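You operate a simulated robot arm through the tools that you are given. There is no shell and no other tool. Be economical: measure what you need, move in short steps, check, and stop when the job is done.

The job below is to be done with a simulated robot arm. You get a single attempt, and the scene is never put back.

Task
Put the green pad in the inside of the green reuse tray. Turn the soap knob to 3. Put the teal cap from the top of the right bench on top of the blue band capacitor. Fetch the small coil from the top of the right bench and set it on the top of the motor bench. Put the 20 g weight from the lower shelf of the spares rack in the front outlet and the 10 g weight on top of the brown carton there. Put the rubber mount from the lower shelf of the spares rack on the ledge of the wall rack. Fetch the filter can from the lower shelf of the spares rack and stand it in the recess of the filter tester. Any order will do. Set down upright: green pad, filter can.

The check looks at the end state, three seconds after you hand in, the way a careful person would. Anything else that was tipped, shoved, dropped, spilled or broken makes it a failure. A push-on lid holds only when it is set on centred and level and pressed home; a screw cap is set on level and turned clockwise until tight.

Robot
A 7-joint arm with a fingered hand on a trunk, on a base that drives. Base frame: it is fixed to the floor where the robot stands at the start and does not move with it; the origin is under the middle of the robot, x ahead of it, y to its left, z up. Units: mm, rad, N and s.
With the tool pointing down near the work surface it reaches from about 100 to 640 mm from the robot's upright axis, wherever it stands. Its first joint turns from -1.204 to 3.002 rad. Places, roughly: blue band capacitor [-1000, 2000, 750]; carton [3250, 4500, 750]; filter can [3250, 4750, 750]; front outlet (13x13 cm) [1540, 2060, 960]; green pad (8x5x5 cm) [500, 100, 900]; inside of the green reuse tray (17x13 cm) [1560, 500, 880]; ledge of the wall rack (34x20 cm) [3260, 1380, 960]; recess of the filter tester (17x13 cm) [1480, 180, 960]; rubber mount (5x5x5 cm) [3200, 4700, 800]; small coil [-1000, 2000, 750]; soap knob [700, 200, 1100]; teal cap (3x3x4 cm) [-1100, 1600, 800]; top of the motor bench [-1800, -100, 900]; weight [3250, 4500, 750]. Payload 3.4 kg.
The tool frame sits at the grasp point between the pads (the TCP): z along the fingers, y along the line on which they close. The tips reach 25 mm beyond it. Largest opening 88 mm; the body of the gripper starts 29 mm behind the TCP. The gripper is a hand of 5 fingers: y runs from the thumb to the fingers, the wrist lies at [-13, -97, -162] in the tool frame, and closing takes about 1.5 s.
Orientation is told as [roll, pitch, yaw] about the base's x, y, z axes, in that order, counted from this pose: with the fingers straight down and the wrist toward the robot, the tool's x, y and z point along [0, 1, 0], [1, 0, 0] and [0, 0, -1] of the base frame.

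Tools
- The arm moves only by the tool drive_tool. Its argument "commands" is a list of rows, each a list of 3 entries, a list of its own where there are three numbers: the shift along the tool's x, y, z in units of 25 mm (1.0 is 25 mm), then the turn, a rotation vector about the tool's x, y, z in units of 8 degrees (1.0 is 8 degrees), then the opening in per cent of the stroke, from 0 (shut) to 100 (fully open). In form: [[[dx, dy, dz], [rx, ry, rz], fingers], ...]. A call has 1 to 12 rows; each row shifts and turns the commanded pose from where the row before left it, along the tool's axes as they then stand. A call with a number of a shift or a turn outside -1 to 1 is refused whole. Each row takes 0.2 s and may step no farther than 50 mm and 0.15 rad from the row before; otherwise, or with a gripper value out of range, the whole call is refused. Where a pose cannot be reached the arm comes as near as it can. A force on the tool above 40 N (or 10 N above the force at the start of the call, whichever is more), or a blocked arm, ends the call early, and 0.2 s more pass. The fingers move at their own pace (about 153 mm/s each) and stop on an object; they squeeze with about 26 N. The grip force told is the motor's: it shows also when the fingers shut on nothing. Time passes only in rows, and 0.2 s behind the last, so rows that do not move let the fingers close. The reply holds the time, the measured pose of the TCP, the force on the tool along the base axes, the opening and the grip force, in the units named above and with some noise, with the torque about the TCP (base axes, N m) and any sound that the robot's microphone picked up.
- Cameras (640 x 400 px; columns grow to the right, rows downward): "scene" is now at [126.9, 43.3, 1525.4]; the picture's right is [0.50, -0.87, 0.00], its down [-0.45, -0.26, -0.85] and it looks along [0.74, 0.42, -0.52] (base axes); focal length 255 px, centre (320, 200). "wrist" rides on the gripper at [59, -79, -105] in the tool frame; the picture's right is [-0.73, 0.32, -0.61], its down [-0.62, -0.68, 0.38] and it looks along [-0.29, 0.66, 0.70] (tool axes); focal length 234 px, centre (320, 200). There is no depth. A picture from a camera that has moved, and an enlarged one, comes with that camera's place and axes in the base frame and with its lens.
- capture(camera): a new picture of that camera. It takes no simulated time.
- lift_body(by): slides the trunk up (or, below 0, down) by that many mm; the arm and the scene camera ride with it, the base frame stays. It gives what a move gives, with no picture.
- base_move(legs): drives the robot by 1 to 6 legs, each [ahead, left, turn to the left] in mm, mm and rad, along the robot's own axes; the way and the turn of a leg run together, so that a leg with both is an arc; at most 1500 mm and 3.142 rad a leg. The arm and the cameras ride along, it lands a little off, and it stops where it bumps. It gives what a move gives.
- set_grasp(shape): the hand has 5 fingers and takes this shape, open, in about a second: jaw (thumb against the fingers, like two jaws); tri (thumb and two fingers); tip (a fingertip pinch); poke (one finger out to press); point (the index stretched); flat (the hand flat); cup (the hand cupped); fist (a fist). The gripper value then closes the fingers along that shape, each until it touches; the sizes above hold for jaw. It gives what a move gives, with no picture.
- aim_head(pan, tilt): turns the head with the scene camera to pan (to the left, within 1.501 rad either way) and tilt (down, from -0.506 to 1.204), counted from straight ahead of the robot. It gives what a move gives.
- enlarge(camera, box): a new picture of the part [left, top, right, bottom] of that camera's present view, enlarged. It takes no simulated time.
- job_done(): hands the job in; it is judged then, once.

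Work in short steps. Places have to be worked out from the pictures, the camera data and where the tool is seen: move nearer, look again, correct. Check each grasp and each placing, and mend what went wrong. You have 217 turns and 210 pictures in all, those below and enlarged ones among them. Open the gripper and draw the arm clear of the work before you hand the job in, unless the task says otherwise; then end with one line.

The tools are called after "Request:" as name(argument=value, ...) on one line, values as JSON. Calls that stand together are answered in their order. drive_tool: Moves the arm, as the interface text tells. Its arguments: {"type":"object","properties":{"commands":{"type":"array"}},"required":["commands"]} The other tools are called the same way: lift_body (by) slides the trunk up or down; set_grasp (shape) gives the hand a shape; base_move (legs) drives the base; aim_head (pan, tilt) turns the head that bears the scene camera; capture (camera) takes a picture; enlarge (camera, box) takes an enlarged picture of a part of a camera's view; job_done () hands the job in.

At the start:

```text
clock: 0.0
position: [295.0, 157.0, 1381.9]
tool_rot: [0.002, -0.001, 0.002]
wrist_force: [0.0, -0.5, -0.4]
wrist_torque: [0.02, 0.02, 0.02]
opening: 87.8
gripper_force: 0.0
shape: jaw
trunk travel left (down, up): [-775.0, 165.0]
robot x, y, heading: [1.8, 0.9, -0.005]
head pan, tilt: [0.518, 0.548]
```

scene: 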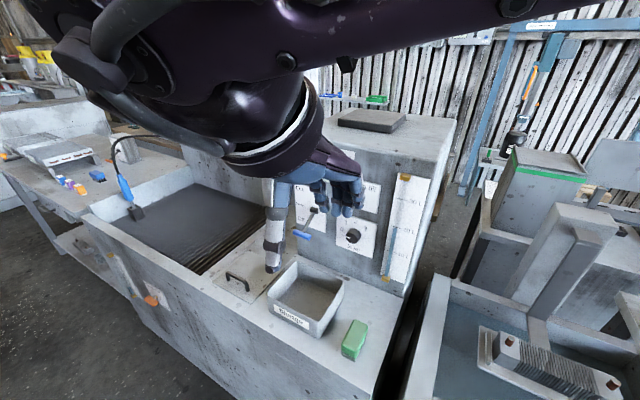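
wrist: 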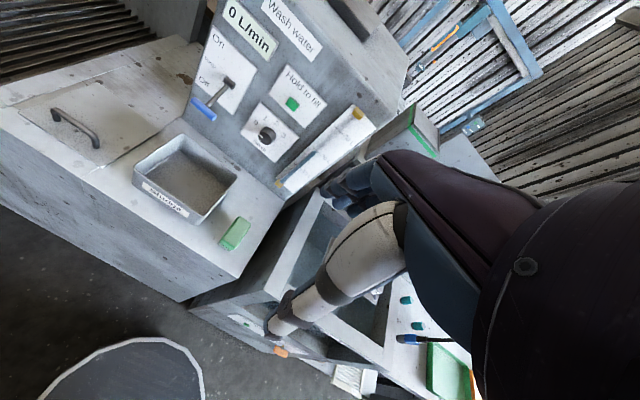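

The green pad lies at the corner of the wash bench, and the soap knob is on the panel behind it. I look closer at both.

Request:
enlarge(camera="scene", box=[220, 160, 460, 380])

Request:
enlarge(camera="wrist", box=[120, 40, 380, 260])

Request:
aim_head(pan=-0.3, tilt=0.5)

Request:
capture(camera="scene")

```text
1.82 times, centred on (340, 270) of scene
camera zoom: at [126.9, 43.3, 1525.4], right [0.5, -0.87, 0.0], down [-0.45, -0.26, -0.85], along [0.74, 0.42, -0.52], focal length 464 px, centre (284, 73)
```

zoom: 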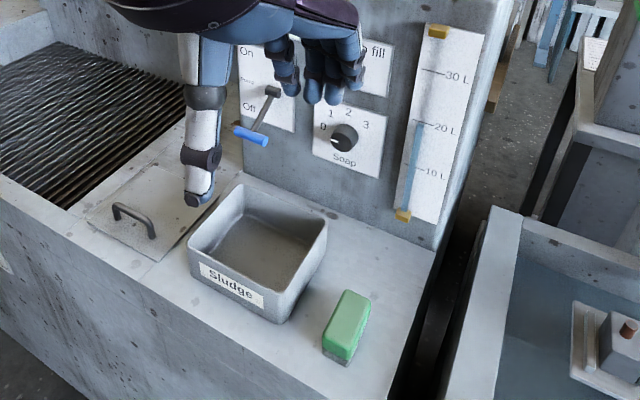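

```text
1.82 times, centred on (250, 150) of wrist
camera zoom: at [216.7, 215.6, 1487.4], right [0.32, -0.73, 0.61], down [-0.68, -0.62, -0.38], along [0.66, -0.29, -0.7], focal length 426 px, centre (447, 291)
```

zoom: 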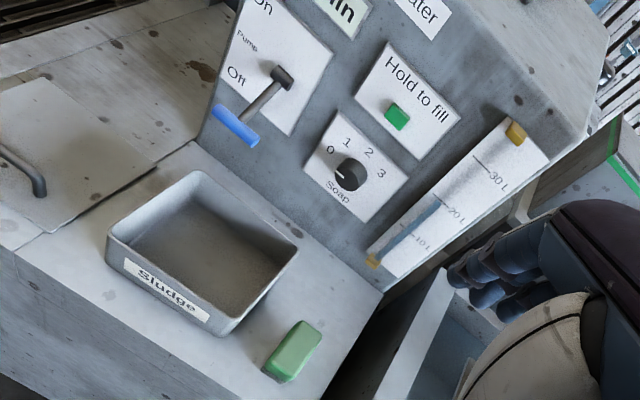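

```text
clock: 1.1
position: [295.7, 156.0, 1381.3]
tool_rot: [0.002, 0.001, 0.001]
wrist_force: [-0.5, -0.3, -0.4]
wrist_torque: [-0.01, 0.0, 0.02]
opening: 87.9
gripper_force: 0.1
shape: jaw
trunk travel left (down, up): [-775.0, 165.0]
robot x, y, heading: [-1.8, 0.4, -0.001]
head pan, tilt: [-0.3, 0.499]
```

```text
205 pictures are left
camera scene: at [135.9, -28.0, 1529.8], right [-0.29, -0.96, 0.0], down [-0.46, 0.14, -0.88], along [0.84, -0.26, -0.48], focal length 255 px, centre (320, 200)
```

scene: 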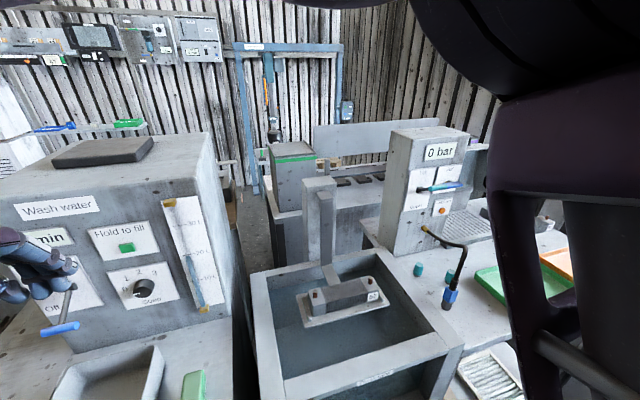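

I survey the surroundings to find the other places.

Request:
aim_head(pan=0.15, tilt=0.15)

Request:
capture(camera="scene")

Request:
aim_head(pan=1.2, tilt=0.25)

Request:
capture(camera="scene")

Request:
aim_head(pan=-1.2, tilt=0.3)

Request:
capture(camera="scene")

```text
clock: 2.0
position: [295.1, 157.0, 1380.7]
tool_rot: [0.002, 0.002, 0.003]
wrist_force: [-0.4, 0.6, 0.3]
wrist_torque: [0.0, 0.02, 0.04]
opening: 87.5
gripper_force: 0.0
shape: jaw
trunk travel left (down, up): [-775.0, 165.0]
robot x, y, heading: [1.7, 2.4, 0.0]
head pan, tilt: [0.15, 0.15]
```

```text
204 pictures are left
camera scene: at [140.6, 12.4, 1562.1], right [0.15, -0.99, 0.0], down [-0.15, -0.02, -0.99], along [0.98, 0.15, -0.15], focal length 255 px, centre (320, 200)
```

scene: 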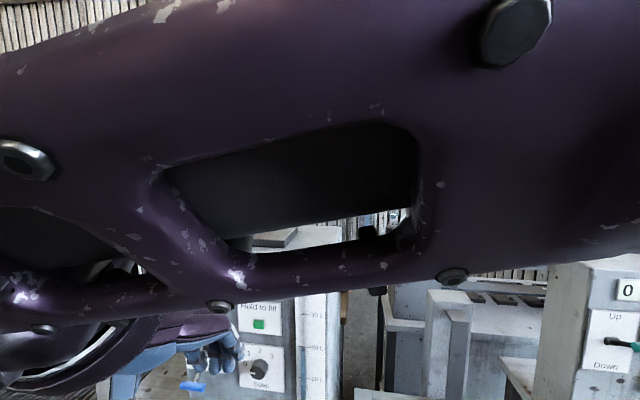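

```text
clock: 3.4
position: [295.1, 156.3, 1381.4]
tool_rot: [0.001, 0.0, 0.003]
wrist_force: [-0.7, -0.4, -1.0]
wrist_torque: [-0.01, 0.0, 0.01]
opening: 87.7
gripper_force: 0.0
shape: jaw
trunk travel left (down, up): [-775.0, 165.0]
robot x, y, heading: [-3.0, -3.9, -0.002]
head pan, tilt: [1.201, 0.25]
```

```text
203 pictures are left
camera scene: at [82.8, 85.8, 1552.9], right [0.93, -0.36, 0.0], down [-0.09, -0.23, -0.97], along [0.35, 0.9, -0.25], focal length 255 px, centre (320, 200)
```

scene: 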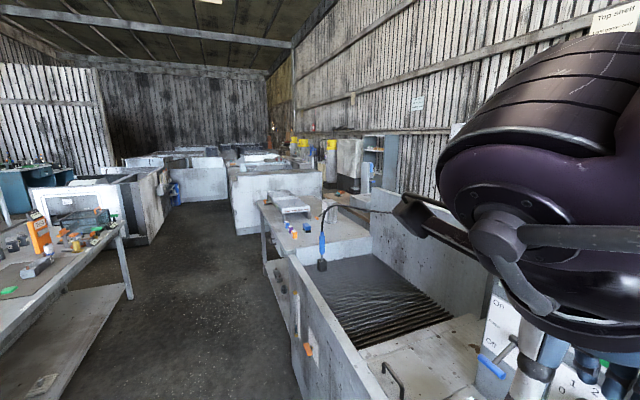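

```text
clock: 5.5
position: [294.6, 156.3, 1380.8]
tool_rot: [0.002, 0.0, 0.003]
wrist_force: [-0.5, -0.4, 0.4]
wrist_torque: [0.01, 0.01, 0.02]
opening: 87.5
gripper_force: 0.2
shape: jaw
trunk travel left (down, up): [-775.0, 165.0]
robot x, y, heading: [2.8, -0.1, 0.002]
head pan, tilt: [-1.201, 0.3]
```

```text
202 pictures are left
camera scene: at [82.7, -88.3, 1548.2], right [-0.93, -0.36, 0.0], down [-0.11, 0.28, -0.96], along [0.35, -0.89, -0.3], focal length 255 px, centre (320, 200)
```

scene: 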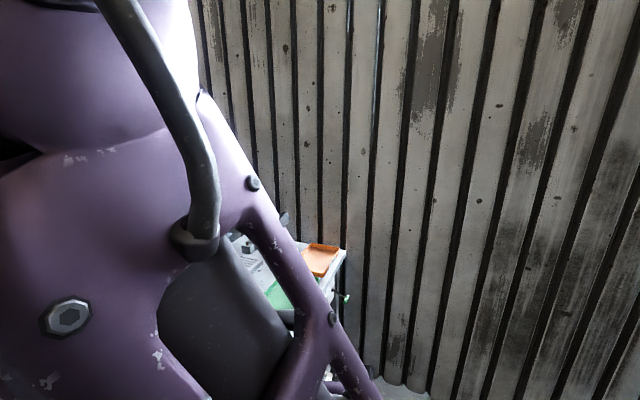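

The knob should be near (661, 241, 1066). I take a closer look at it to read the pointer.

Request:
aim_head(pan=0.3, tilt=0.6)

Request:
capture(camera="scene")

Request:
enlarge(camera="wrist", box=[220, 80, 330, 180])

```text
clock: 7.2
position: [295.8, 156.8, 1381.4]
tool_rot: [0.001, -0.001, 0.001]
wrist_force: [-0.2, 0.9, 0.1]
wrist_torque: [0.0, 0.0, 0.01]
opening: 87.3
gripper_force: 0.0
shape: jaw
trunk travel left (down, up): [-775.0, 165.0]
robot x, y, heading: [0.4, -1.8, 0.002]
head pan, tilt: [0.3, 0.6]
```

```text
201 pictures are left
camera scene: at [133.4, 24.8, 1520.7], right [0.3, -0.96, 0.0], down [-0.54, -0.17, -0.83], along [0.79, 0.24, -0.56], focal length 255 px, centre (320, 200)
```

scene: 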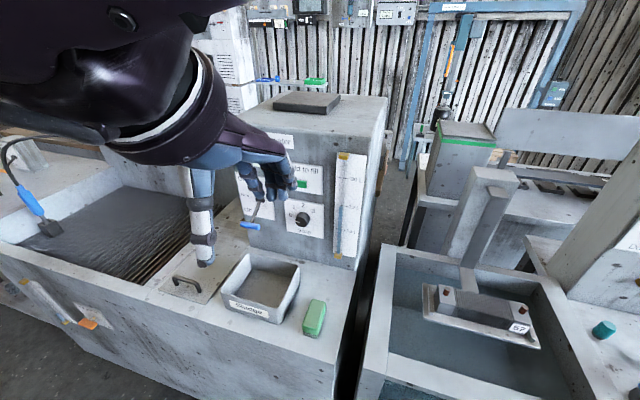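

```text
4.00 times, centred on (275, 130) of wrist
camera zoom: at [216.7, 215.5, 1487.4], right [0.32, -0.73, 0.61], down [-0.68, -0.62, -0.38], along [0.66, -0.29, -0.7], focal length 937 px, centre (500, 480)
```

zoom: 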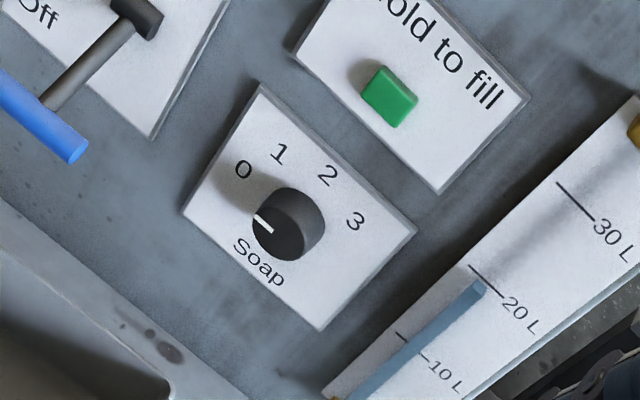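

The pointer is at 0. The label 3 lies about 130° clockwise, and the panel leans back about 6°. I turn the hand to point forward and start towards the knob.

Request:
drive_tool(commands=[[[0.24, 0.6, 0.6], [-0.955, 0, 0], 100], [[0.24, 0.515, 0.674], [-0.955, 0, 0], 100], [[0.24, 0.421, 0.737], [-0.955, 0, 0], 100], [[0.24, 0.319, 0.786], [-0.955, 0, 0], 100], [[0.24, 0.211, 0.822], [-0.955, 0, 0], 100], [[0.24, 0.101, 0.842], [-0.955, 0, 0], 100], [[0.24, -0.012, 0.848], [-0.955, 0, 0], 100], [[0.24, -0.125, 0.839], [-0.955, 0, 0], 100], [[0.24, -0.235, 0.815], [-0.955, 0, 0], 100], [[0.24, -0.342, 0.776], [-0.955, 0, 0], 100], [[0.24, -0.442, 0.724], [-0.955, 0, 0], 100]])

Request:
capture(camera="scene")

Request:
capture(camera="wrist")

```text
clock: 9.6
position: [553.2, 103.7, 1463.7]
tool_rot: [0.366, -1.46, -0.368]
wrist_force: [0.2, 0.3, 0.2]
wrist_torque: [0.01, 0.0, 0.01]
opening: 87.5
gripper_force: 0.0
shape: jaw
out of reach, approached as far as the arm can: row 6, 7, 8, 9, 10, 11
trunk travel left (down, up): [-775.0, 165.0]
robot x, y, heading: [1.5, 2.4, -0.001]
head pan, tilt: [0.3, 0.6]
```

```text
199 pictures are left
camera scene: at [136.4, 24.3, 1520.4], right [0.3, -0.96, 0.0], down [-0.54, -0.17, -0.82], along [0.79, 0.24, -0.57], focal length 255 px, centre (320, 200)
```

scene: 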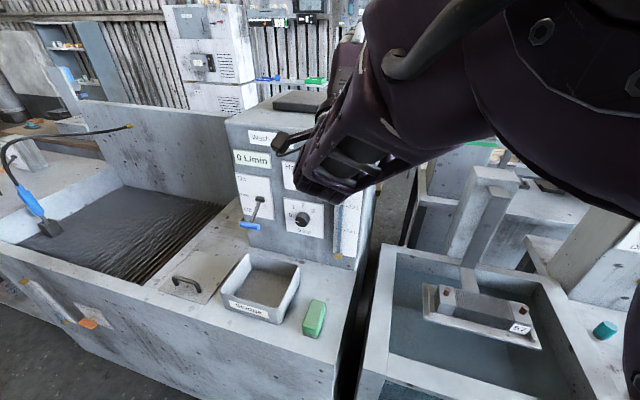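

```text
198 pictures are left
camera wrist: at [441.6, 164.8, 1400.1], right [-0.57, -0.74, 0.35], down [0.31, -0.6, -0.74], along [0.76, -0.32, 0.57], focal length 234 px, centre (320, 200)
```

wrist: 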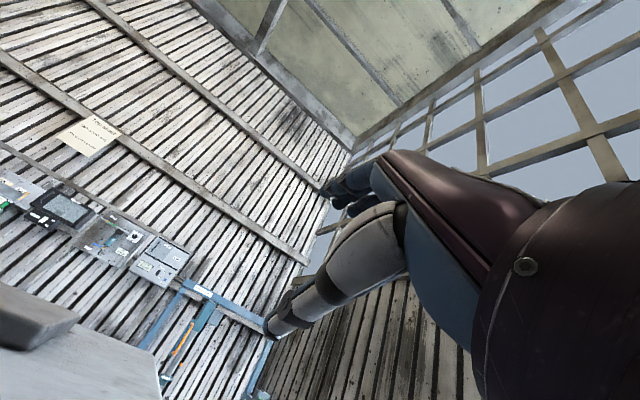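

The arm couldn't reach that low with a forward-pointing hand, so it drifted high. I'll lower the trunk instead so the shoulder is nearer the knob's height.

Request:
lift_body(by=-300)

Request:
drive_tool(commands=[[[0, 0, -0.2], [0, 0, 0], 100]])

Request:
capture(camera="scene")

Request:
capture(camera="wrist")

```text
clock: 12.6
position: [554.9, 98.0, 1157.0]
tool_rot: [0.33, -1.446, -0.344]
wrist_force: [0.6, -0.4, 0.0]
wrist_torque: [0.01, 0.03, 0.02]
opening: 87.7
gripper_force: 0.0
shape: jaw
trunk travel left (down, up): [-475.0, 465.0]
robot x, y, heading: [-0.2, -0.3, -0.001]
head pan, tilt: [0.3, 0.6]
```

```text
clock: 12.9
position: [553.4, 95.0, 1154.7]
tool_rot: [0.285, -1.439, -0.304]
wrist_force: [1.1, 0.4, 0.2]
wrist_torque: [0.04, -0.02, -0.05]
opening: 88.0
gripper_force: 0.0
shape: jaw
trunk travel left (down, up): [-475.0, 465.0]
robot x, y, heading: [1.4, 0.8, -0.001]
head pan, tilt: [0.3, 0.6]
```

```text
197 pictures are left
camera scene: at [133.4, 24.8, 1220.7], right [0.3, -0.96, 0.0], down [-0.54, -0.17, -0.83], along [0.79, 0.24, -0.56], focal length 255 px, centre (320, 200)
```

scene: 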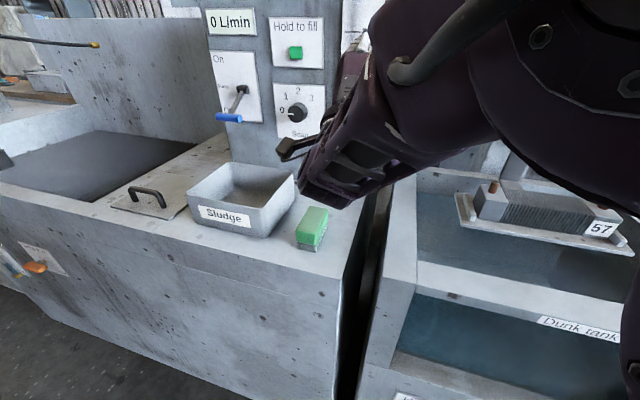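

```text
196 pictures are left
camera wrist: at [441.1, 159.3, 1093.0], right [-0.58, -0.73, 0.37], down [0.28, -0.6, -0.75], along [0.77, -0.33, 0.55], focal length 234 px, centre (320, 200)
```

wrist: 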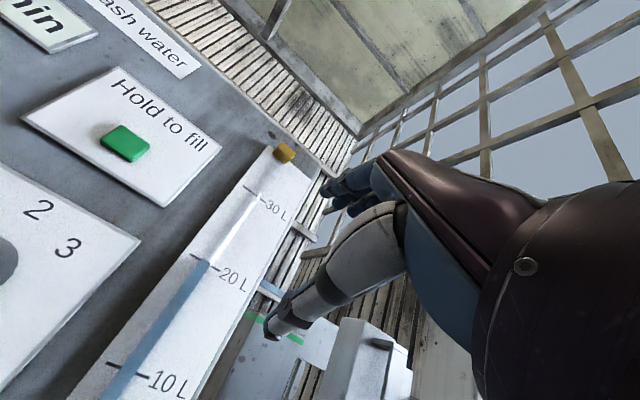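

The hand now points forward. I shift left and down to a pre-grasp point about 100 mm before the knob.

Request:
drive_tool(commands=[[[0.96, -0.61, 0.22], [0, 0, 0], 100], [[0.96, -0.61, 0.22], [0, 0, 0], 100], [[0.96, -0.61, 0.22], [0, 0, 0], 100], [[0.96, -0.61, 0.22], [0, 0, 0], 100], [[0.96, -0.61, 0.22], [0, 0, 0], 100], [[0.96, -0.61, 0.22], [0, 0, 0], 100]])

Request:
capture(camera="wrist")

```text
clock: 14.3
position: [610.3, 209.0, 1116.0]
tool_rot: [-0.018, -1.449, 0.016]
wrist_force: [-0.1, -0.3, -0.8]
wrist_torque: [0.04, -0.01, -0.02]
opening: 87.8
gripper_force: 0.1
shape: jaw
out of reach, approached as far as the arm can: row 1, 2, 3, 4, 5, 6
trunk travel left (down, up): [-475.0, 465.0]
robot x, y, heading: [-1.9, 0.8, 0.001]
head pan, tilt: [0.3, 0.6]
```

```text
195 pictures are left
camera wrist: at [496.9, 268.1, 1051.6], right [-0.56, -0.73, 0.4], down [0.3, -0.62, -0.72], along [0.77, -0.29, 0.57], focal length 234 px, centre (320, 200)
```

wrist: 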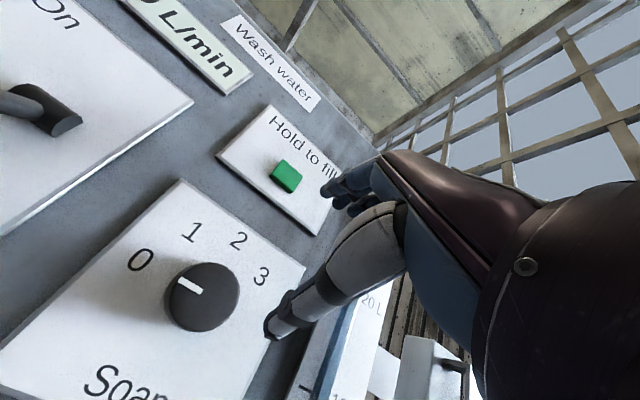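

The arm is short on reach at low heights, so I lower the trunk another 60 mm and check.

Request:
lift_body(by=-60)

Request:
drive_tool(commands=[[[0.6, 0.1, -0.6], [0, 0, 0], 100], [[0.6, 0.1, -0.4], [0, 0, 0], 100]])

Request:
capture(camera="wrist")

Request:
capture(camera="scene")

```text
clock: 15.3
position: [609.2, 209.9, 1054.7]
tool_rot: [-0.009, -1.446, 0.012]
wrist_force: [0.2, 0.4, 0.3]
wrist_torque: [0.0, 0.02, 0.0]
opening: 87.7
gripper_force: 0.2
shape: jaw
trunk travel left (down, up): [-415.0, 525.0]
robot x, y, heading: [-0.9, 2.1, -0.002]
head pan, tilt: [0.3, 0.6]
```

```text
clock: 15.9
position: [598.0, 219.0, 1074.5]
tool_rot: [-0.006, -1.436, 0.007]
wrist_force: [-0.1, -0.1, 0.5]
wrist_torque: [-0.02, -0.03, -0.02]
opening: 87.9
gripper_force: 0.2
shape: jaw
out of reach, approached as far as the arm can: row 1, 2
trunk travel left (down, up): [-415.0, 525.0]
robot x, y, heading: [-0.4, -0.0, -0.003]
head pan, tilt: [0.3, 0.6]
```

```text
194 pictures are left
camera wrist: at [483.6, 278.0, 1012.0], right [-0.56, -0.73, 0.4], down [0.29, -0.62, -0.73], along [0.78, -0.29, 0.56], focal length 234 px, centre (320, 200)
```

wrist: 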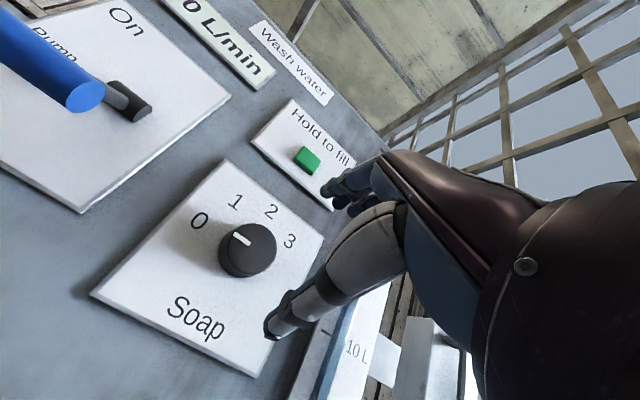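

```text
193 pictures are left
camera scene: at [133.4, 25.0, 1160.7], right [0.3, -0.96, 0.0], down [-0.54, -0.17, -0.83], along [0.79, 0.24, -0.56], focal length 255 px, centre (320, 200)
```

scene: 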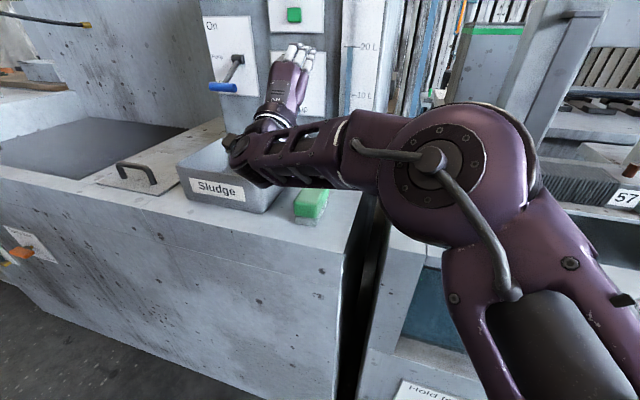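

The forearm is low, close to the tray and pad. Rolling the hand so the wrist sits to the lower right should raise it and ease the reach; I also raise the trunk a little.

Request:
drive_tool(commands=[[[0, 0, -0.3], [0, 0, -0.9], 100], [[0, 0, -0.3], [0, 0, -0.9], 100], [[0, 0, -0.3], [0, 0, -0.9], 100], [[0, 0, 0], [0, 0, -0.9], 100], [[0, 0, 0], [0, 0, -0.9], 100], [[0, 0, 0], [0, 0, -0.9], 100], [[0, 0, 0], [0, 0, -0.9], 100], [[0, 0, 0], [0, 0, -0.9], 100]])

Request:
capture(camera="wrist")

Request:
capture(camera="scene")

```text
clock: 17.9
position: [582.9, 196.4, 1104.2]
tool_rot: [-1.412, -0.681, 1.438]
wrist_force: [-0.4, 0.0, 0.0]
wrist_torque: [-0.01, -0.02, 0.0]
opening: 87.8
gripper_force: 0.0
shape: jaw
out of reach, approached as far as the arm can: row 8
trunk travel left (down, up): [-415.0, 525.0]
robot x, y, heading: [1.0, -0.3, 0.004]
head pan, tilt: [0.3, 0.6]
stopped in row 8: the arm was blocked; the commanded pose is now the measured one
```

```text
192 pictures are left
camera wrist: at [467.6, 175.2, 1024.3], right [-0.51, -0.2, 0.83], down [0.36, -0.93, 0.0], along [0.78, 0.3, 0.55], focal length 234 px, centre (320, 200)
```

wrist: 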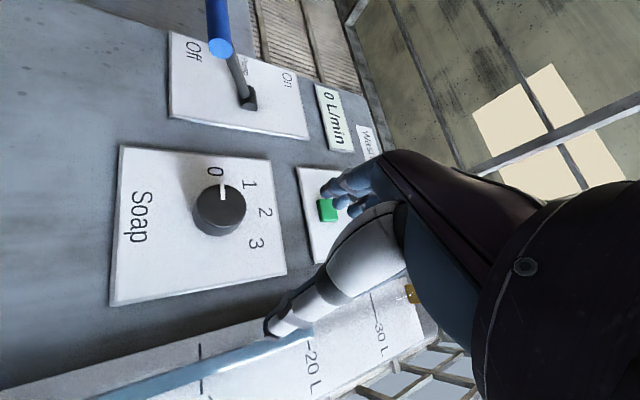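

```text
191 pictures are left
camera scene: at [133.1, 24.4, 1160.7], right [0.3, -0.96, 0.0], down [-0.54, -0.17, -0.83], along [0.79, 0.24, -0.56], focal length 255 px, centre (320, 200)
```

scene: 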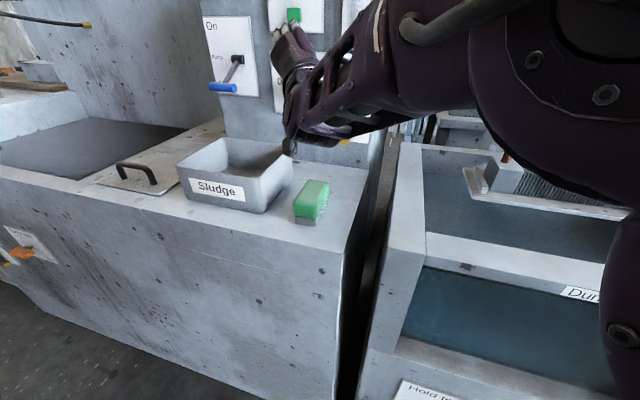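

The tool axis is along the panel normal, rolled about -50°. I move to in front of the knob.

Request:
drive_tool(commands=[[[0.77, 0.14, 0.0], [0, 0, 0], 100], [[0.77, 0.14, 0.0], [0, 0, 0], 100], [[0.77, 0.14, 0.0], [0, 0, 0], 100]])

Request:
capture(camera="wrist")

```text
clock: 18.9
position: [599.1, 204.4, 1094.8]
tool_rot: [-1.407, -0.745, 1.388]
wrist_force: [0.2, -0.6, -0.5]
wrist_torque: [0.01, 0.0, 0.01]
opening: 88.0
gripper_force: 0.1
shape: jaw
trunk travel left (down, up): [-415.0, 525.0]
robot x, y, heading: [0.1, 0.1, -0.003]
head pan, tilt: [0.3, 0.6]
stopped in row 3: the arm was blocked; the commanded pose is now the measured one
```

```text
190 pictures are left
camera wrist: at [483.2, 195.9, 1013.2], right [-0.53, -0.22, 0.82], down [0.31, -0.95, -0.06], along [0.79, 0.23, 0.57], focal length 234 px, centre (320, 200)
```

wrist: 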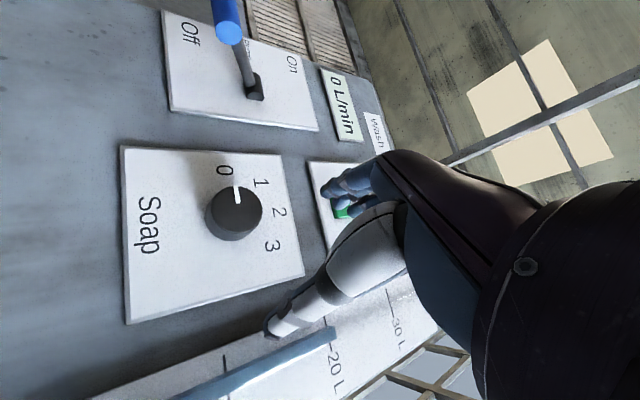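

The arm is blocked by something away from the hand; I look at the elbow.

Request:
aim_head(pan=-0.3, tilt=0.8)

Request:
capture(camera="scene")

```text
clock: 19.9
position: [599.3, 205.6, 1095.8]
tool_rot: [-1.407, -0.745, 1.39]
wrist_force: [-1.0, 0.6, -0.8]
wrist_torque: [0.02, 0.0, 0.0]
opening: 87.7
gripper_force: 0.1
shape: jaw
trunk travel left (down, up): [-415.0, 525.0]
robot x, y, heading: [-1.9, 4.4, -0.001]
head pan, tilt: [-0.3, 0.799]
```

```text
189 pictures are left
camera scene: at [126.1, -25.0, 1143.8], right [-0.29, -0.96, 0.0], down [-0.68, 0.21, -0.7], along [0.67, -0.21, -0.72], focal length 255 px, centre (320, 200)
```

scene: 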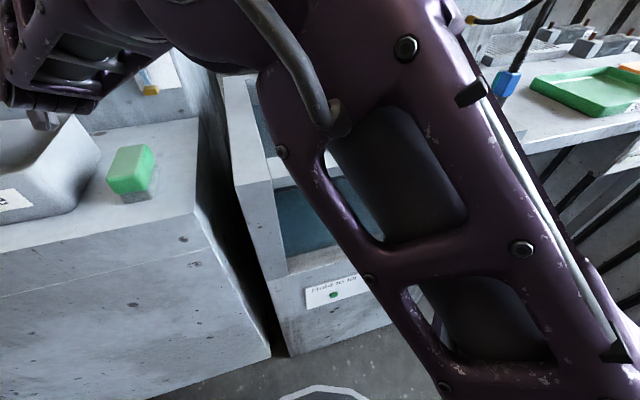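

The elbow is out to the right and the forearm cuts across, so the wrist is likely at its limit. I pull back and drive the base left so the knob lies more in front of the elbow.

Request:
drive_tool(commands=[[[-0.5, 0.3, -1], [0, 0, 0], 100], [[-0.5, 0.3, -1], [0, 0, 0], 100], [[-0.5, 0.3, -1], [0, 0, 0], 100]])

Request:
base_move(legs=[[-60, 0, 0], [0, 300, 0]])

Request:
capture(camera="wrist")

Request:
capture(camera="scene")

```text
clock: 20.8
position: [525.0, 204.0, 1143.6]
tool_rot: [-1.409, -0.74, 1.396]
wrist_force: [-0.1, -0.1, 0.3]
wrist_torque: [0.0, 0.04, 0.02]
opening: 87.8
gripper_force: 0.1
shape: jaw
trunk travel left (down, up): [-415.0, 525.0]
robot x, y, heading: [-0.3, 2.0, 0.0]
head pan, tilt: [-0.3, 0.799]
```

```text
clock: 23.4
position: [470.3, 505.6, 1144.5]
tool_rot: [-1.409, -0.739, 1.394]
wrist_force: [0.3, 0.8, 0.9]
wrist_torque: [0.01, 0.02, -0.02]
opening: 87.8
gripper_force: 0.0
shape: jaw
trunk travel left (down, up): [-415.0, 525.0]
robot x, y, heading: [-53.9, 299.5, -0.006]
head pan, tilt: [-0.3, 0.799]
```

```text
188 pictures are left
camera wrist: at [353.5, 495.5, 1062.1], right [-0.53, -0.22, 0.82], down [0.32, -0.95, -0.05], along [0.79, 0.23, 0.57], focal length 234 px, centre (320, 200)
```

wrist: 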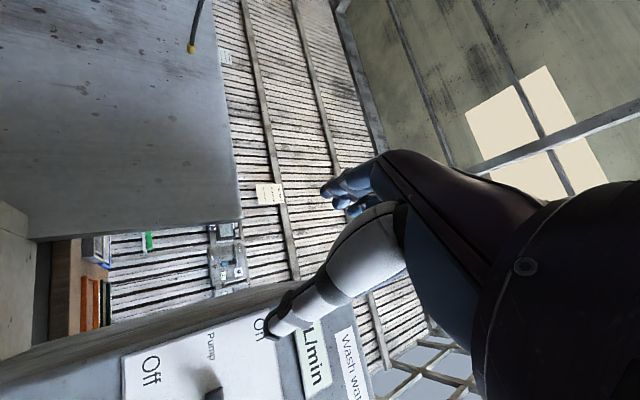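

```text
187 pictures are left
camera scene: at [67.7, 277.8, 1143.8], right [-0.3, -0.95, 0.0], down [-0.68, 0.21, -0.7], along [0.67, -0.21, -0.72], focal length 255 px, centre (320, 200)
```

scene: 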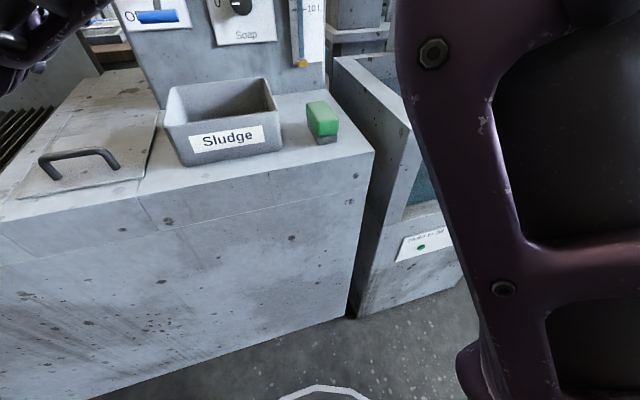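

Now I move the tool right to the knob's y at this standoff.

Request:
drive_tool(commands=[[[-0.68, -0.98, 0.1], [0, 0, 0], 100], [[-0.68, -0.98, 0.1], [0, 0, 0], 100], [[-0.68, -0.98, 0.1], [0, 0, 0], 100], [[-0.68, -0.98, 0.1], [0, 0, 0], 100], [[-0.68, -0.98, 0.1], [0, 0, 0], 100], [[-0.68, -0.98, 0.1], [0, 0, 0], 100], [[-0.68, -0.98, 0.1], [0, 0, 0], 100], [[-0.68, -0.98, 0.1], [0, 0, 0], 100], [[-0.68, -0.98, 0.1], [0, 0, 0], 100]])

Request:
capture(camera="wrist")

Request:
capture(camera="scene")

```text
clock: 25.4
position: [469.9, 416.6, 1132.4]
tool_rot: [-1.407, -0.742, 1.388]
wrist_force: [0.4, -0.1, 0.1]
wrist_torque: [-0.02, -0.01, 0.01]
opening: 87.7
gripper_force: 0.0
shape: jaw
out of reach, approached as far as the arm can: row 4, 5, 6, 7, 8, 9
trunk travel left (down, up): [-415.0, 525.0]
robot x, y, heading: [-57.5, 303.6, -0.004]
head pan, tilt: [-0.3, 0.799]
```

```text
186 pictures are left
camera wrist: at [353.2, 407.5, 1050.2], right [-0.53, -0.22, 0.82], down [0.31, -0.95, -0.05], along [0.79, 0.23, 0.57], focal length 234 px, centre (320, 200)
```

wrist: 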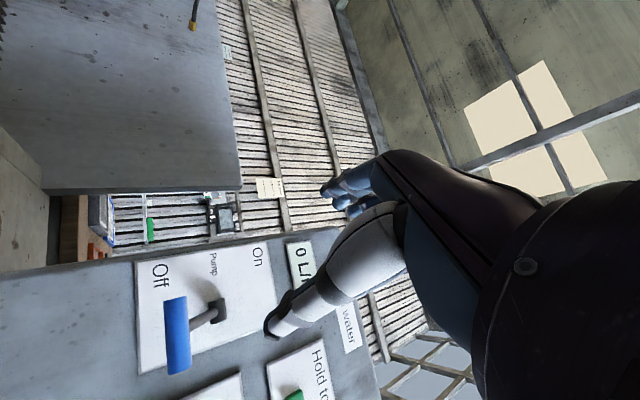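

```text
185 pictures are left
camera scene: at [67.6, 277.1, 1143.8], right [-0.3, -0.95, 0.0], down [-0.68, 0.21, -0.7], along [0.67, -0.21, -0.72], focal length 255 px, centre (320, 200)
```

scene: 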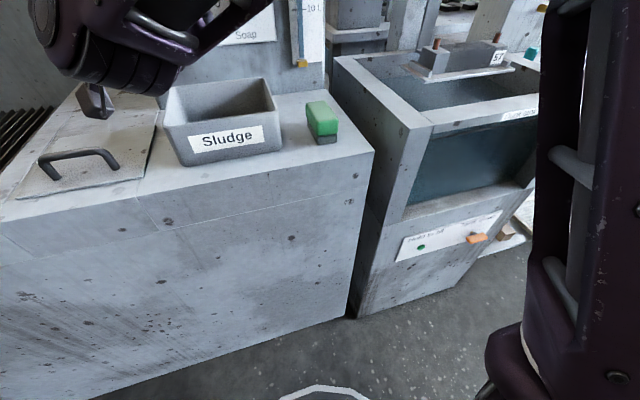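

Backing off was what the arm resisted, so the hand-forward pose likes a longer reach. I back the base away and move it right so the knob is farther ahead.

Request:
base_move(legs=[[-100, 0, 0], [0, -240, 0]])

Request:
drive_tool(commands=[[[0.4, 0.4, 1], [0, 0, 0], 100], [[0.4, 0.4, 1], [0, 0, 0], 100], [[0.4, 0.4, 1], [0, 0, 0], 100], [[0.4, 0.4, 1], [0, 0, 0], 100]])

Request:
capture(camera="wrist")

```text
clock: 27.9
position: [368.6, 180.0, 1130.6]
tool_rot: [-1.406, -0.74, 1.393]
wrist_force: [1.1, 0.7, -0.5]
wrist_torque: [-0.02, 0.02, 0.04]
opening: 88.0
gripper_force: 0.0
shape: jaw
trunk travel left (down, up): [-415.0, 525.0]
robot x, y, heading: [-155.4, 65.9, 0.002]
head pan, tilt: [-0.3, 0.799]
```

```text
clock: 28.9
position: [377.8, 184.7, 1131.6]
tool_rot: [-1.405, -0.741, 1.388]
wrist_force: [-0.8, 0.4, 0.2]
wrist_torque: [-0.01, 0.04, 0.01]
opening: 87.7
gripper_force: 0.0
shape: jaw
out of reach, approached as far as the arm can: row 1, 2, 3, 4
trunk travel left (down, up): [-415.0, 525.0]
robot x, y, heading: [-159.7, 67.4, -0.003]
head pan, tilt: [-0.3, 0.799]
```

```text
184 pictures are left
camera wrist: at [261.3, 175.1, 1050.4], right [-0.53, -0.22, 0.82], down [0.31, -0.95, -0.05], along [0.79, 0.23, 0.57], focal length 234 px, centre (320, 200)
```

wrist: 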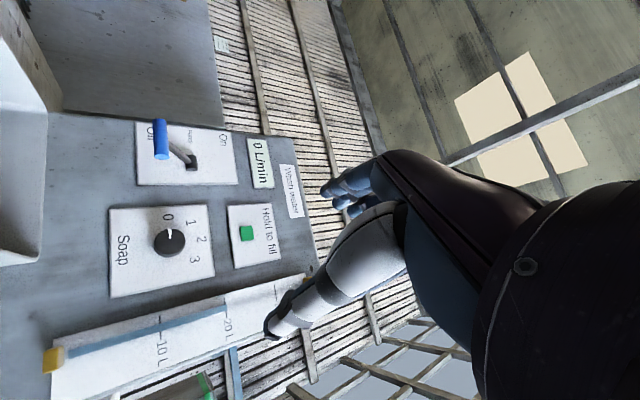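

The commanded pose was still offset from the earlier out-of-reach move. I command it back left to bring it to a reachable spot.

Request:
drive_tool(commands=[[[0.82, 0.87, -0.08], [0, 0, 0], 100], [[0.82, 0.87, -0.08], [0, 0, 0], 100], [[0.82, 0.87, -0.08], [0, 0, 0], 100], [[0.82, 0.87, -0.08], [0, 0, 0], 100], [[0.82, 0.87, -0.08], [0, 0, 0], 100], [[0.82, 0.87, -0.08], [0, 0, 0], 100], [[0, 0, 0], [0, 0, 0], 100]])

```text
clock: 30.7
position: [403.8, 320.9, 1158.2]
tool_rot: [-1.385, -0.801, 1.318]
wrist_force: [0.0, 0.0, -0.3]
wrist_torque: [-0.02, -0.02, 0.02]
opening: 87.7
gripper_force: 0.0
shape: jaw
trunk travel left (down, up): [-415.0, 525.0]
robot x, y, heading: [-159.4, 66.1, -0.004]
head pan, tilt: [-0.3, 0.799]
stopped in row 7: the arm was blocked; the commanded pose is now the measured one
```

Now the commanded pose is reset to the measured one. I step forward, right and down.

Request:
drive_tool(commands=[[[0.03, -0.82, 0.92], [0, 0, 0], 100], [[0.03, -0.82, 0.92], [0, 0, 0], 100], [[0.03, -0.82, 0.92], [0, 0, 0], 100], [[0.03, -0.82, 0.92], [0, 0, 0], 100], [[0.03, -0.82, 0.92], [0, 0, 0], 100]])

Request:
capture(camera="wrist")

Request:
aim_head(pan=0.2, tilt=0.4)

Request:
capture(camera="scene")

```text
clock: 31.9
position: [495.7, 243.4, 1068.3]
tool_rot: [-1.387, -0.8, 1.327]
wrist_force: [-0.4, 0.0, 1.0]
wrist_torque: [-0.01, -0.01, 0.0]
opening: 87.9
gripper_force: 0.1
shape: jaw
trunk travel left (down, up): [-415.0, 525.0]
robot x, y, heading: [-159.2, 65.0, 0.001]
head pan, tilt: [-0.3, 0.799]
```

```text
183 pictures are left
camera wrist: at [380.3, 244.2, 986.3], right [-0.54, -0.24, 0.81], down [0.26, -0.96, -0.11], along [0.8, 0.15, 0.58], focal length 234 px, centre (320, 200)
```

wrist: 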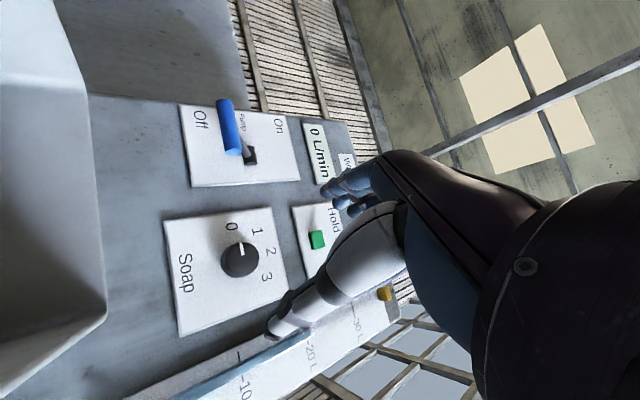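

```text
clock: 32.8
position: [495.8, 244.2, 1067.8]
tool_rot: [-1.389, -0.796, 1.325]
wrist_force: [0.1, 0.1, 0.1]
wrist_torque: [-0.02, 0.0, 0.0]
opening: 87.5
gripper_force: 0.0
shape: jaw
trunk travel left (down, up): [-415.0, 525.0]
robot x, y, heading: [-155.7, 67.1, 0.0]
head pan, tilt: [0.201, 0.4]
```

```text
182 pictures are left
camera scene: at [-18.0, 82.4, 1178.8], right [0.2, -0.98, 0.0], down [-0.38, -0.08, -0.92], along [0.9, 0.18, -0.39], focal length 255 px, centre (320, 200)
```

scene: 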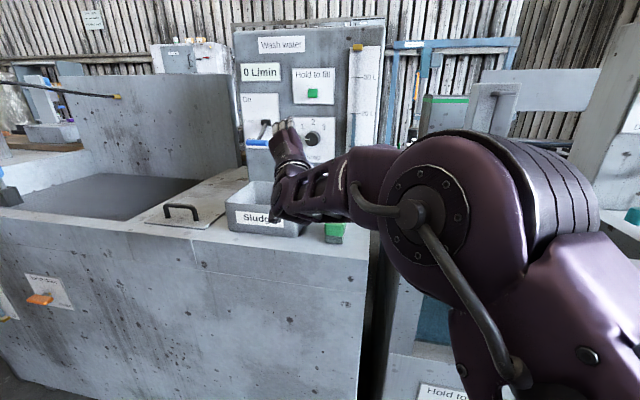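

Knob cap centre works out at about (655, 240, 1058). I correct a small yaw and advance towards it, stopping short for a look.

Request:
drive_tool(commands=[[[0, 0, 0], [-0.56, 0.59, -0.1], 100], [[-0.06, 0.04, 1], [0, 0, 0], 100], [[-0.06, 0.04, 1], [0, 0, 0], 100], [[-0.06, 0.04, 1], [0, 0, 0], 100], [[-0.06, 0.04, 1], [0, 0, 0], 100], [[0, 0, 0], [0, 0, 0], 100]])

Request:
capture(camera="wrist")

Request:
enlarge(camera="scene", box=[220, 60, 400, 260])

```text
clock: 34.2
position: [543.9, 262.1, 1089.0]
tool_rot: [-1.37, -0.795, 1.35]
wrist_force: [0.3, 0.4, -0.8]
wrist_torque: [0.01, 0.02, -0.02]
opening: 87.6
gripper_force: 0.0
shape: jaw
out of reach, approached as far as the arm can: row 1, 2, 4, 5
trunk travel left (down, up): [-415.0, 525.0]
robot x, y, heading: [-157.8, 66.3, 0.001]
head pan, tilt: [0.201, 0.4]
```

```text
181 pictures are left
camera wrist: at [426.4, 257.8, 1008.7], right [-0.52, -0.26, 0.81], down [0.3, -0.95, -0.11], along [0.8, 0.19, 0.57], focal length 234 px, centre (320, 200)
```

wrist: 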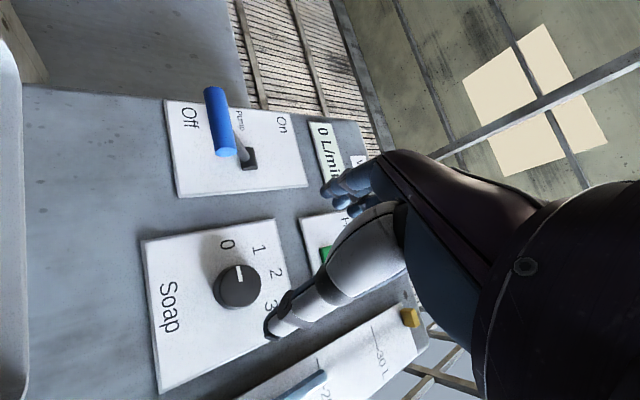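

```text
2.00 times, centred on (310, 160) of scene
camera zoom: at [-18.1, 82.4, 1178.9], right [0.2, -0.98, 0.0], down [-0.38, -0.08, -0.92], along [0.9, 0.18, -0.39], focal length 510 px, centre (340, 280)
```

zoom: 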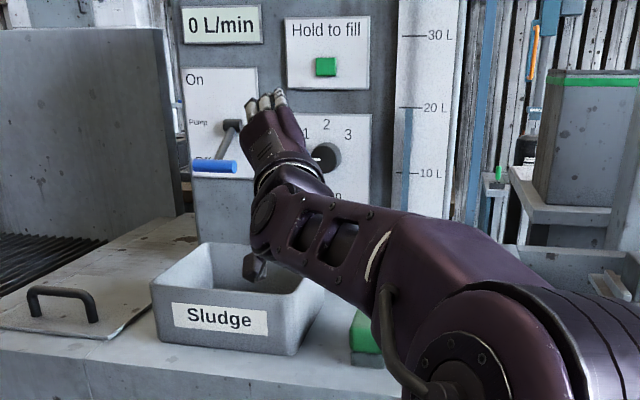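

The wrist can't bend further right; the forearm points left-forward. Turning the robot right by about 0.5 rad while standing farther left should align the forearm with the knob. I retract and reposition.

Request:
drive_tool(commands=[[[0, 0, -1], [0, 0, 0], 100], [[0, 0, -1], [0, 0, 0], 100], [[0, 0, -1], [0, 0, 0], 100], [[0, 0, -1], [0, 0, 0], 100]])

Request:
base_move(legs=[[-50, 0, 0], [0, 330, 0], [0, 0, -0.5]])

Request:
capture(camera="wrist")

Request:
aim_head(pan=0.5, tilt=0.5)

Request:
capture(camera="scene")

```text
clock: 35.2
position: [441.7, 270.9, 1103.1]
tool_rot: [-1.379, -0.796, 1.365]
wrist_force: [0.7, -0.3, 0.4]
wrist_torque: [0.0, 0.01, 0.02]
opening: 87.7
gripper_force: 0.1
shape: jaw
trunk travel left (down, up): [-415.0, 525.0]
robot x, y, heading: [-156.9, 67.2, 0.004]
head pan, tilt: [0.201, 0.4]
```

```text
clock: 39.3
position: [419.5, 286.6, 1103.7]
tool_rot: [-1.376, -0.796, 0.864]
wrist_force: [-0.2, 0.8, 0.1]
wrist_torque: [0.03, 0.01, -0.03]
opening: 87.8
gripper_force: 0.1
shape: jaw
trunk travel left (down, up): [-415.0, 525.0]
robot x, y, heading: [-203.4, 390.2, -0.5]
head pan, tilt: [0.201, 0.4]
```

```text
179 pictures are left
camera wrist: at [314.1, 339.6, 1022.1], right [-0.59, 0.02, 0.81], down [-0.18, -0.98, -0.11], along [0.79, -0.21, 0.58], focal length 234 px, centre (320, 200)
```

wrist: 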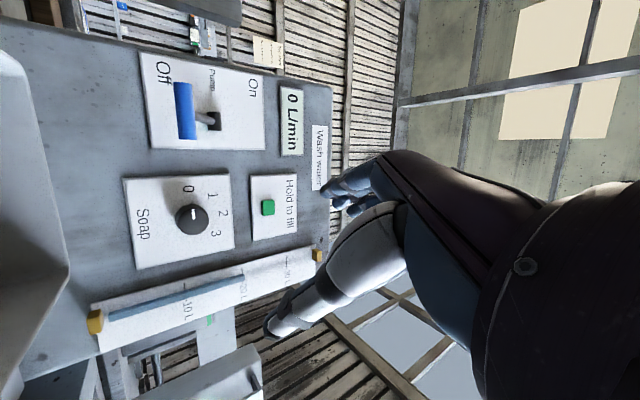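

```text
clock: 40.1
position: [417.9, 287.0, 1103.1]
tool_rot: [-1.376, -0.799, 0.864]
wrist_force: [-0.1, -0.2, 1.2]
wrist_torque: [-0.03, -0.02, 0.02]
opening: 87.7
gripper_force: 0.0
shape: jaw
trunk travel left (down, up): [-415.0, 525.0]
robot x, y, heading: [-206.3, 391.7, -0.502]
head pan, tilt: [0.499, 0.499]
```

```text
178 pictures are left
camera scene: at [-73.7, 368.3, 1169.8], right [0.0, -1.0, 0.0], down [-0.48, 0.0, -0.88], along [0.88, 0.0, -0.48], focal length 255 px, centre (320, 200)
```

scene: 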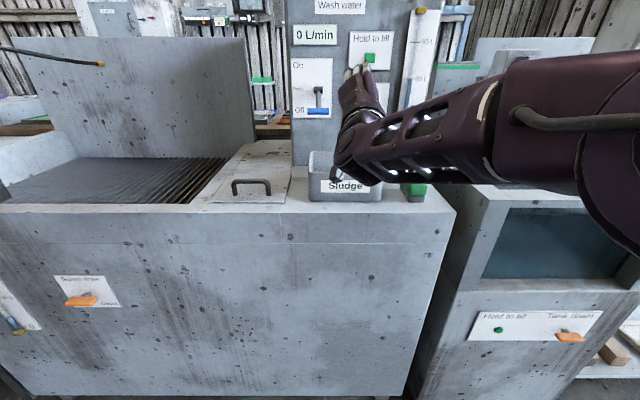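

Now the hand points right of the panel normal by about 32°; I yaw it left.

Request:
drive_tool(commands=[[[0, 0, 0], [-0.55, 0.57, -0.1], 100], [[0, 0, 0], [-0.55, 0.57, -0.1], 100], [[0, 0, 0], [-0.55, 0.57, -0.1], 100], [[0, 0, 0], [-0.55, 0.57, -0.1], 100], [[0, 0, 0], [-0.55, 0.57, -0.1], 100], [[0, 0, 0], [0, 0, 0], 100]])

Request:
capture(camera="wrist")

```text
clock: 41.5
position: [418.9, 287.3, 1104.6]
tool_rot: [-1.38, -0.796, 0.919]
wrist_force: [-0.5, 0.2, 0.3]
wrist_torque: [-0.01, 0.02, 0.01]
opening: 87.9
gripper_force: 0.1
shape: jaw
out of reach, approached as far as the arm can: row 1, 2, 3, 4, 5
trunk travel left (down, up): [-415.0, 525.0]
robot x, y, heading: [-207.2, 394.6, -0.503]
head pan, tilt: [0.499, 0.499]
```

```text
177 pictures are left
camera wrist: at [311.4, 333.8, 1022.2], right [-0.59, -0.02, 0.81], down [-0.13, -0.99, -0.11], along [0.8, -0.17, 0.58], focal length 234 px, centre (320, 200)
```

wrist: 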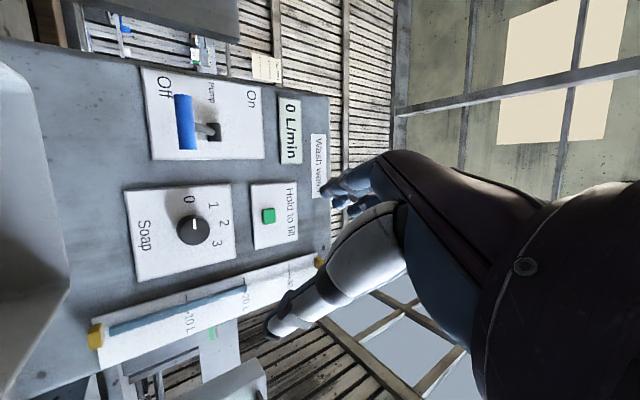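

The limit is on the left bend instead, so the robot should stand to the right and be turned left. I undo the turn and reposition that way.

Request:
drive_tool(commands=[[[0, 0, 0], [0.55, -0.57, 0.1], 100], [[0, 0, 0], [0.55, -0.57, 0.1], 100], [[0, 0, 0], [0.55, -0.57, 0.1], 100], [[0, 0, 0], [0.55, -0.57, 0.1], 100], [[0, 0, 0], [0.55, -0.57, 0.1], 100]])

Request:
base_move(legs=[[-100, 0, 0], [0, 0, 0.9], [0, -740, 0]])

Request:
capture(camera="wrist")

Request:
aim_head(pan=0.0, tilt=0.7)

Request:
capture(camera="scene")

```text
clock: 42.7
position: [417.0, 285.3, 1101.4]
tool_rot: [-1.381, -0.787, 0.367]
wrist_force: [-0.2, 0.7, 0.1]
wrist_torque: [0.04, 0.0, 0.0]
opening: 87.8
gripper_force: 0.1
shape: jaw
out of reach, approached as far as the arm can: row 5
trunk travel left (down, up): [-415.0, 525.0]
robot x, y, heading: [-206.7, 393.0, -0.499]
head pan, tilt: [0.499, 0.499]
```

```text
clock: 49.8
position: [463.6, 170.8, 1101.8]
tool_rot: [-1.377, -0.791, 1.259]
wrist_force: [0.8, 0.2, -0.1]
wrist_torque: [0.0, -0.01, 0.03]
opening: 88.1
gripper_force: 0.0
shape: jaw
trunk travel left (down, up): [-415.0, 525.0]
robot x, y, heading: [-10.4, -245.0, 0.396]
head pan, tilt: [0.499, 0.499]
```

```text
176 pictures are left
camera wrist: at [346.5, 178.7, 1022.0], right [-0.55, -0.21, 0.81], down [0.21, -0.97, -0.11], along [0.81, 0.11, 0.57], focal length 234 px, centre (320, 200)
```

wrist: 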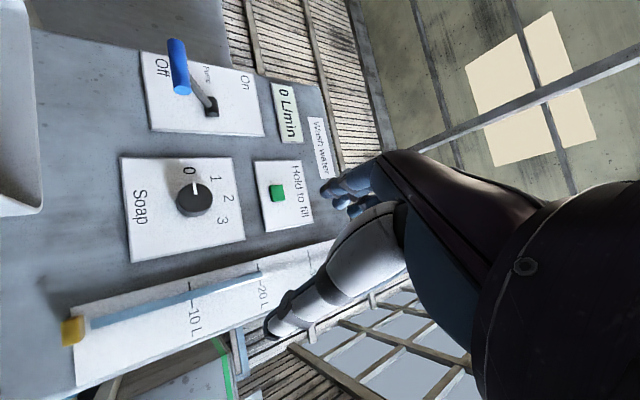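

```text
clock: 50.7
position: [463.7, 170.0, 1103.3]
tool_rot: [-1.379, -0.792, 1.258]
wrist_force: [0.3, 0.3, -0.3]
wrist_torque: [-0.03, 0.0, 0.0]
opening: 88.0
gripper_force: 0.0
shape: jaw
trunk travel left (down, up): [-415.0, 525.0]
robot x, y, heading: [-12.4, -245.6, 0.396]
head pan, tilt: [0.0, 0.7]
```

```text
175 pictures are left
camera scene: at [111.1, -194.7, 1152.1], right [0.39, -0.92, 0.0], down [-0.59, -0.25, -0.77], along [0.71, 0.3, -0.64], focal length 255 px, centre (320, 200)
```

scene: 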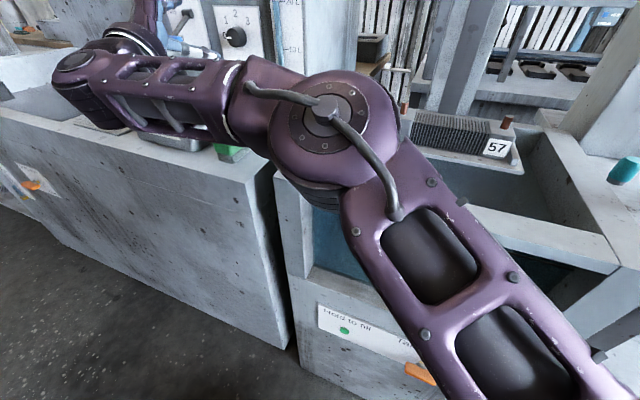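

The knob again resolves to (655, 242, 1059). I correct the yaw and move in front of it.

Request:
drive_tool(commands=[[[0, 0, 0], [-0.4, 0.42, -0.08], 100], [[0, 0, 0], [-0.4, 0.42, -0.08], 100], [[0.67, 0.36, 1], [0, 0, 0], 100], [[0.67, 0.36, 1], [0, 0, 0], 100], [[0.67, 0.36, 1], [0, 0, 0], 100], [[0.67, 0.36, 1], [0, 0, 0], 100], [[0, 0, 0], [0, 0, 0], 100]])

Request:
capture(camera="wrist")

```text
clock: 52.3
position: [504.2, 197.7, 1085.9]
tool_rot: [-1.375, -0.791, 1.422]
wrist_force: [0.3, -0.6, 0.1]
wrist_torque: [0.02, -0.03, 0.02]
opening: 87.8
gripper_force: 0.1
shape: jaw
out of reach, approached as far as the arm can: row 4, 5, 6
trunk travel left (down, up): [-415.0, 525.0]
robot x, y, heading: [-11.7, -245.9, 0.396]
head pan, tilt: [0.0, 0.7]
```

```text
174 pictures are left
camera wrist: at [388.0, 186.0, 1005.5], right [-0.5, -0.29, 0.81], down [0.36, -0.93, -0.11], along [0.78, 0.24, 0.57], focal length 234 px, centre (320, 200)
```

wrist: 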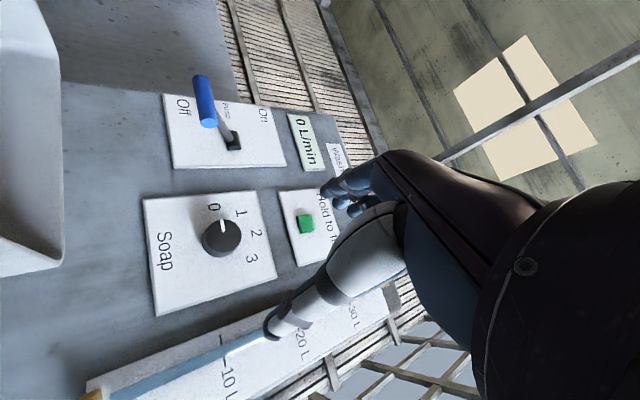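

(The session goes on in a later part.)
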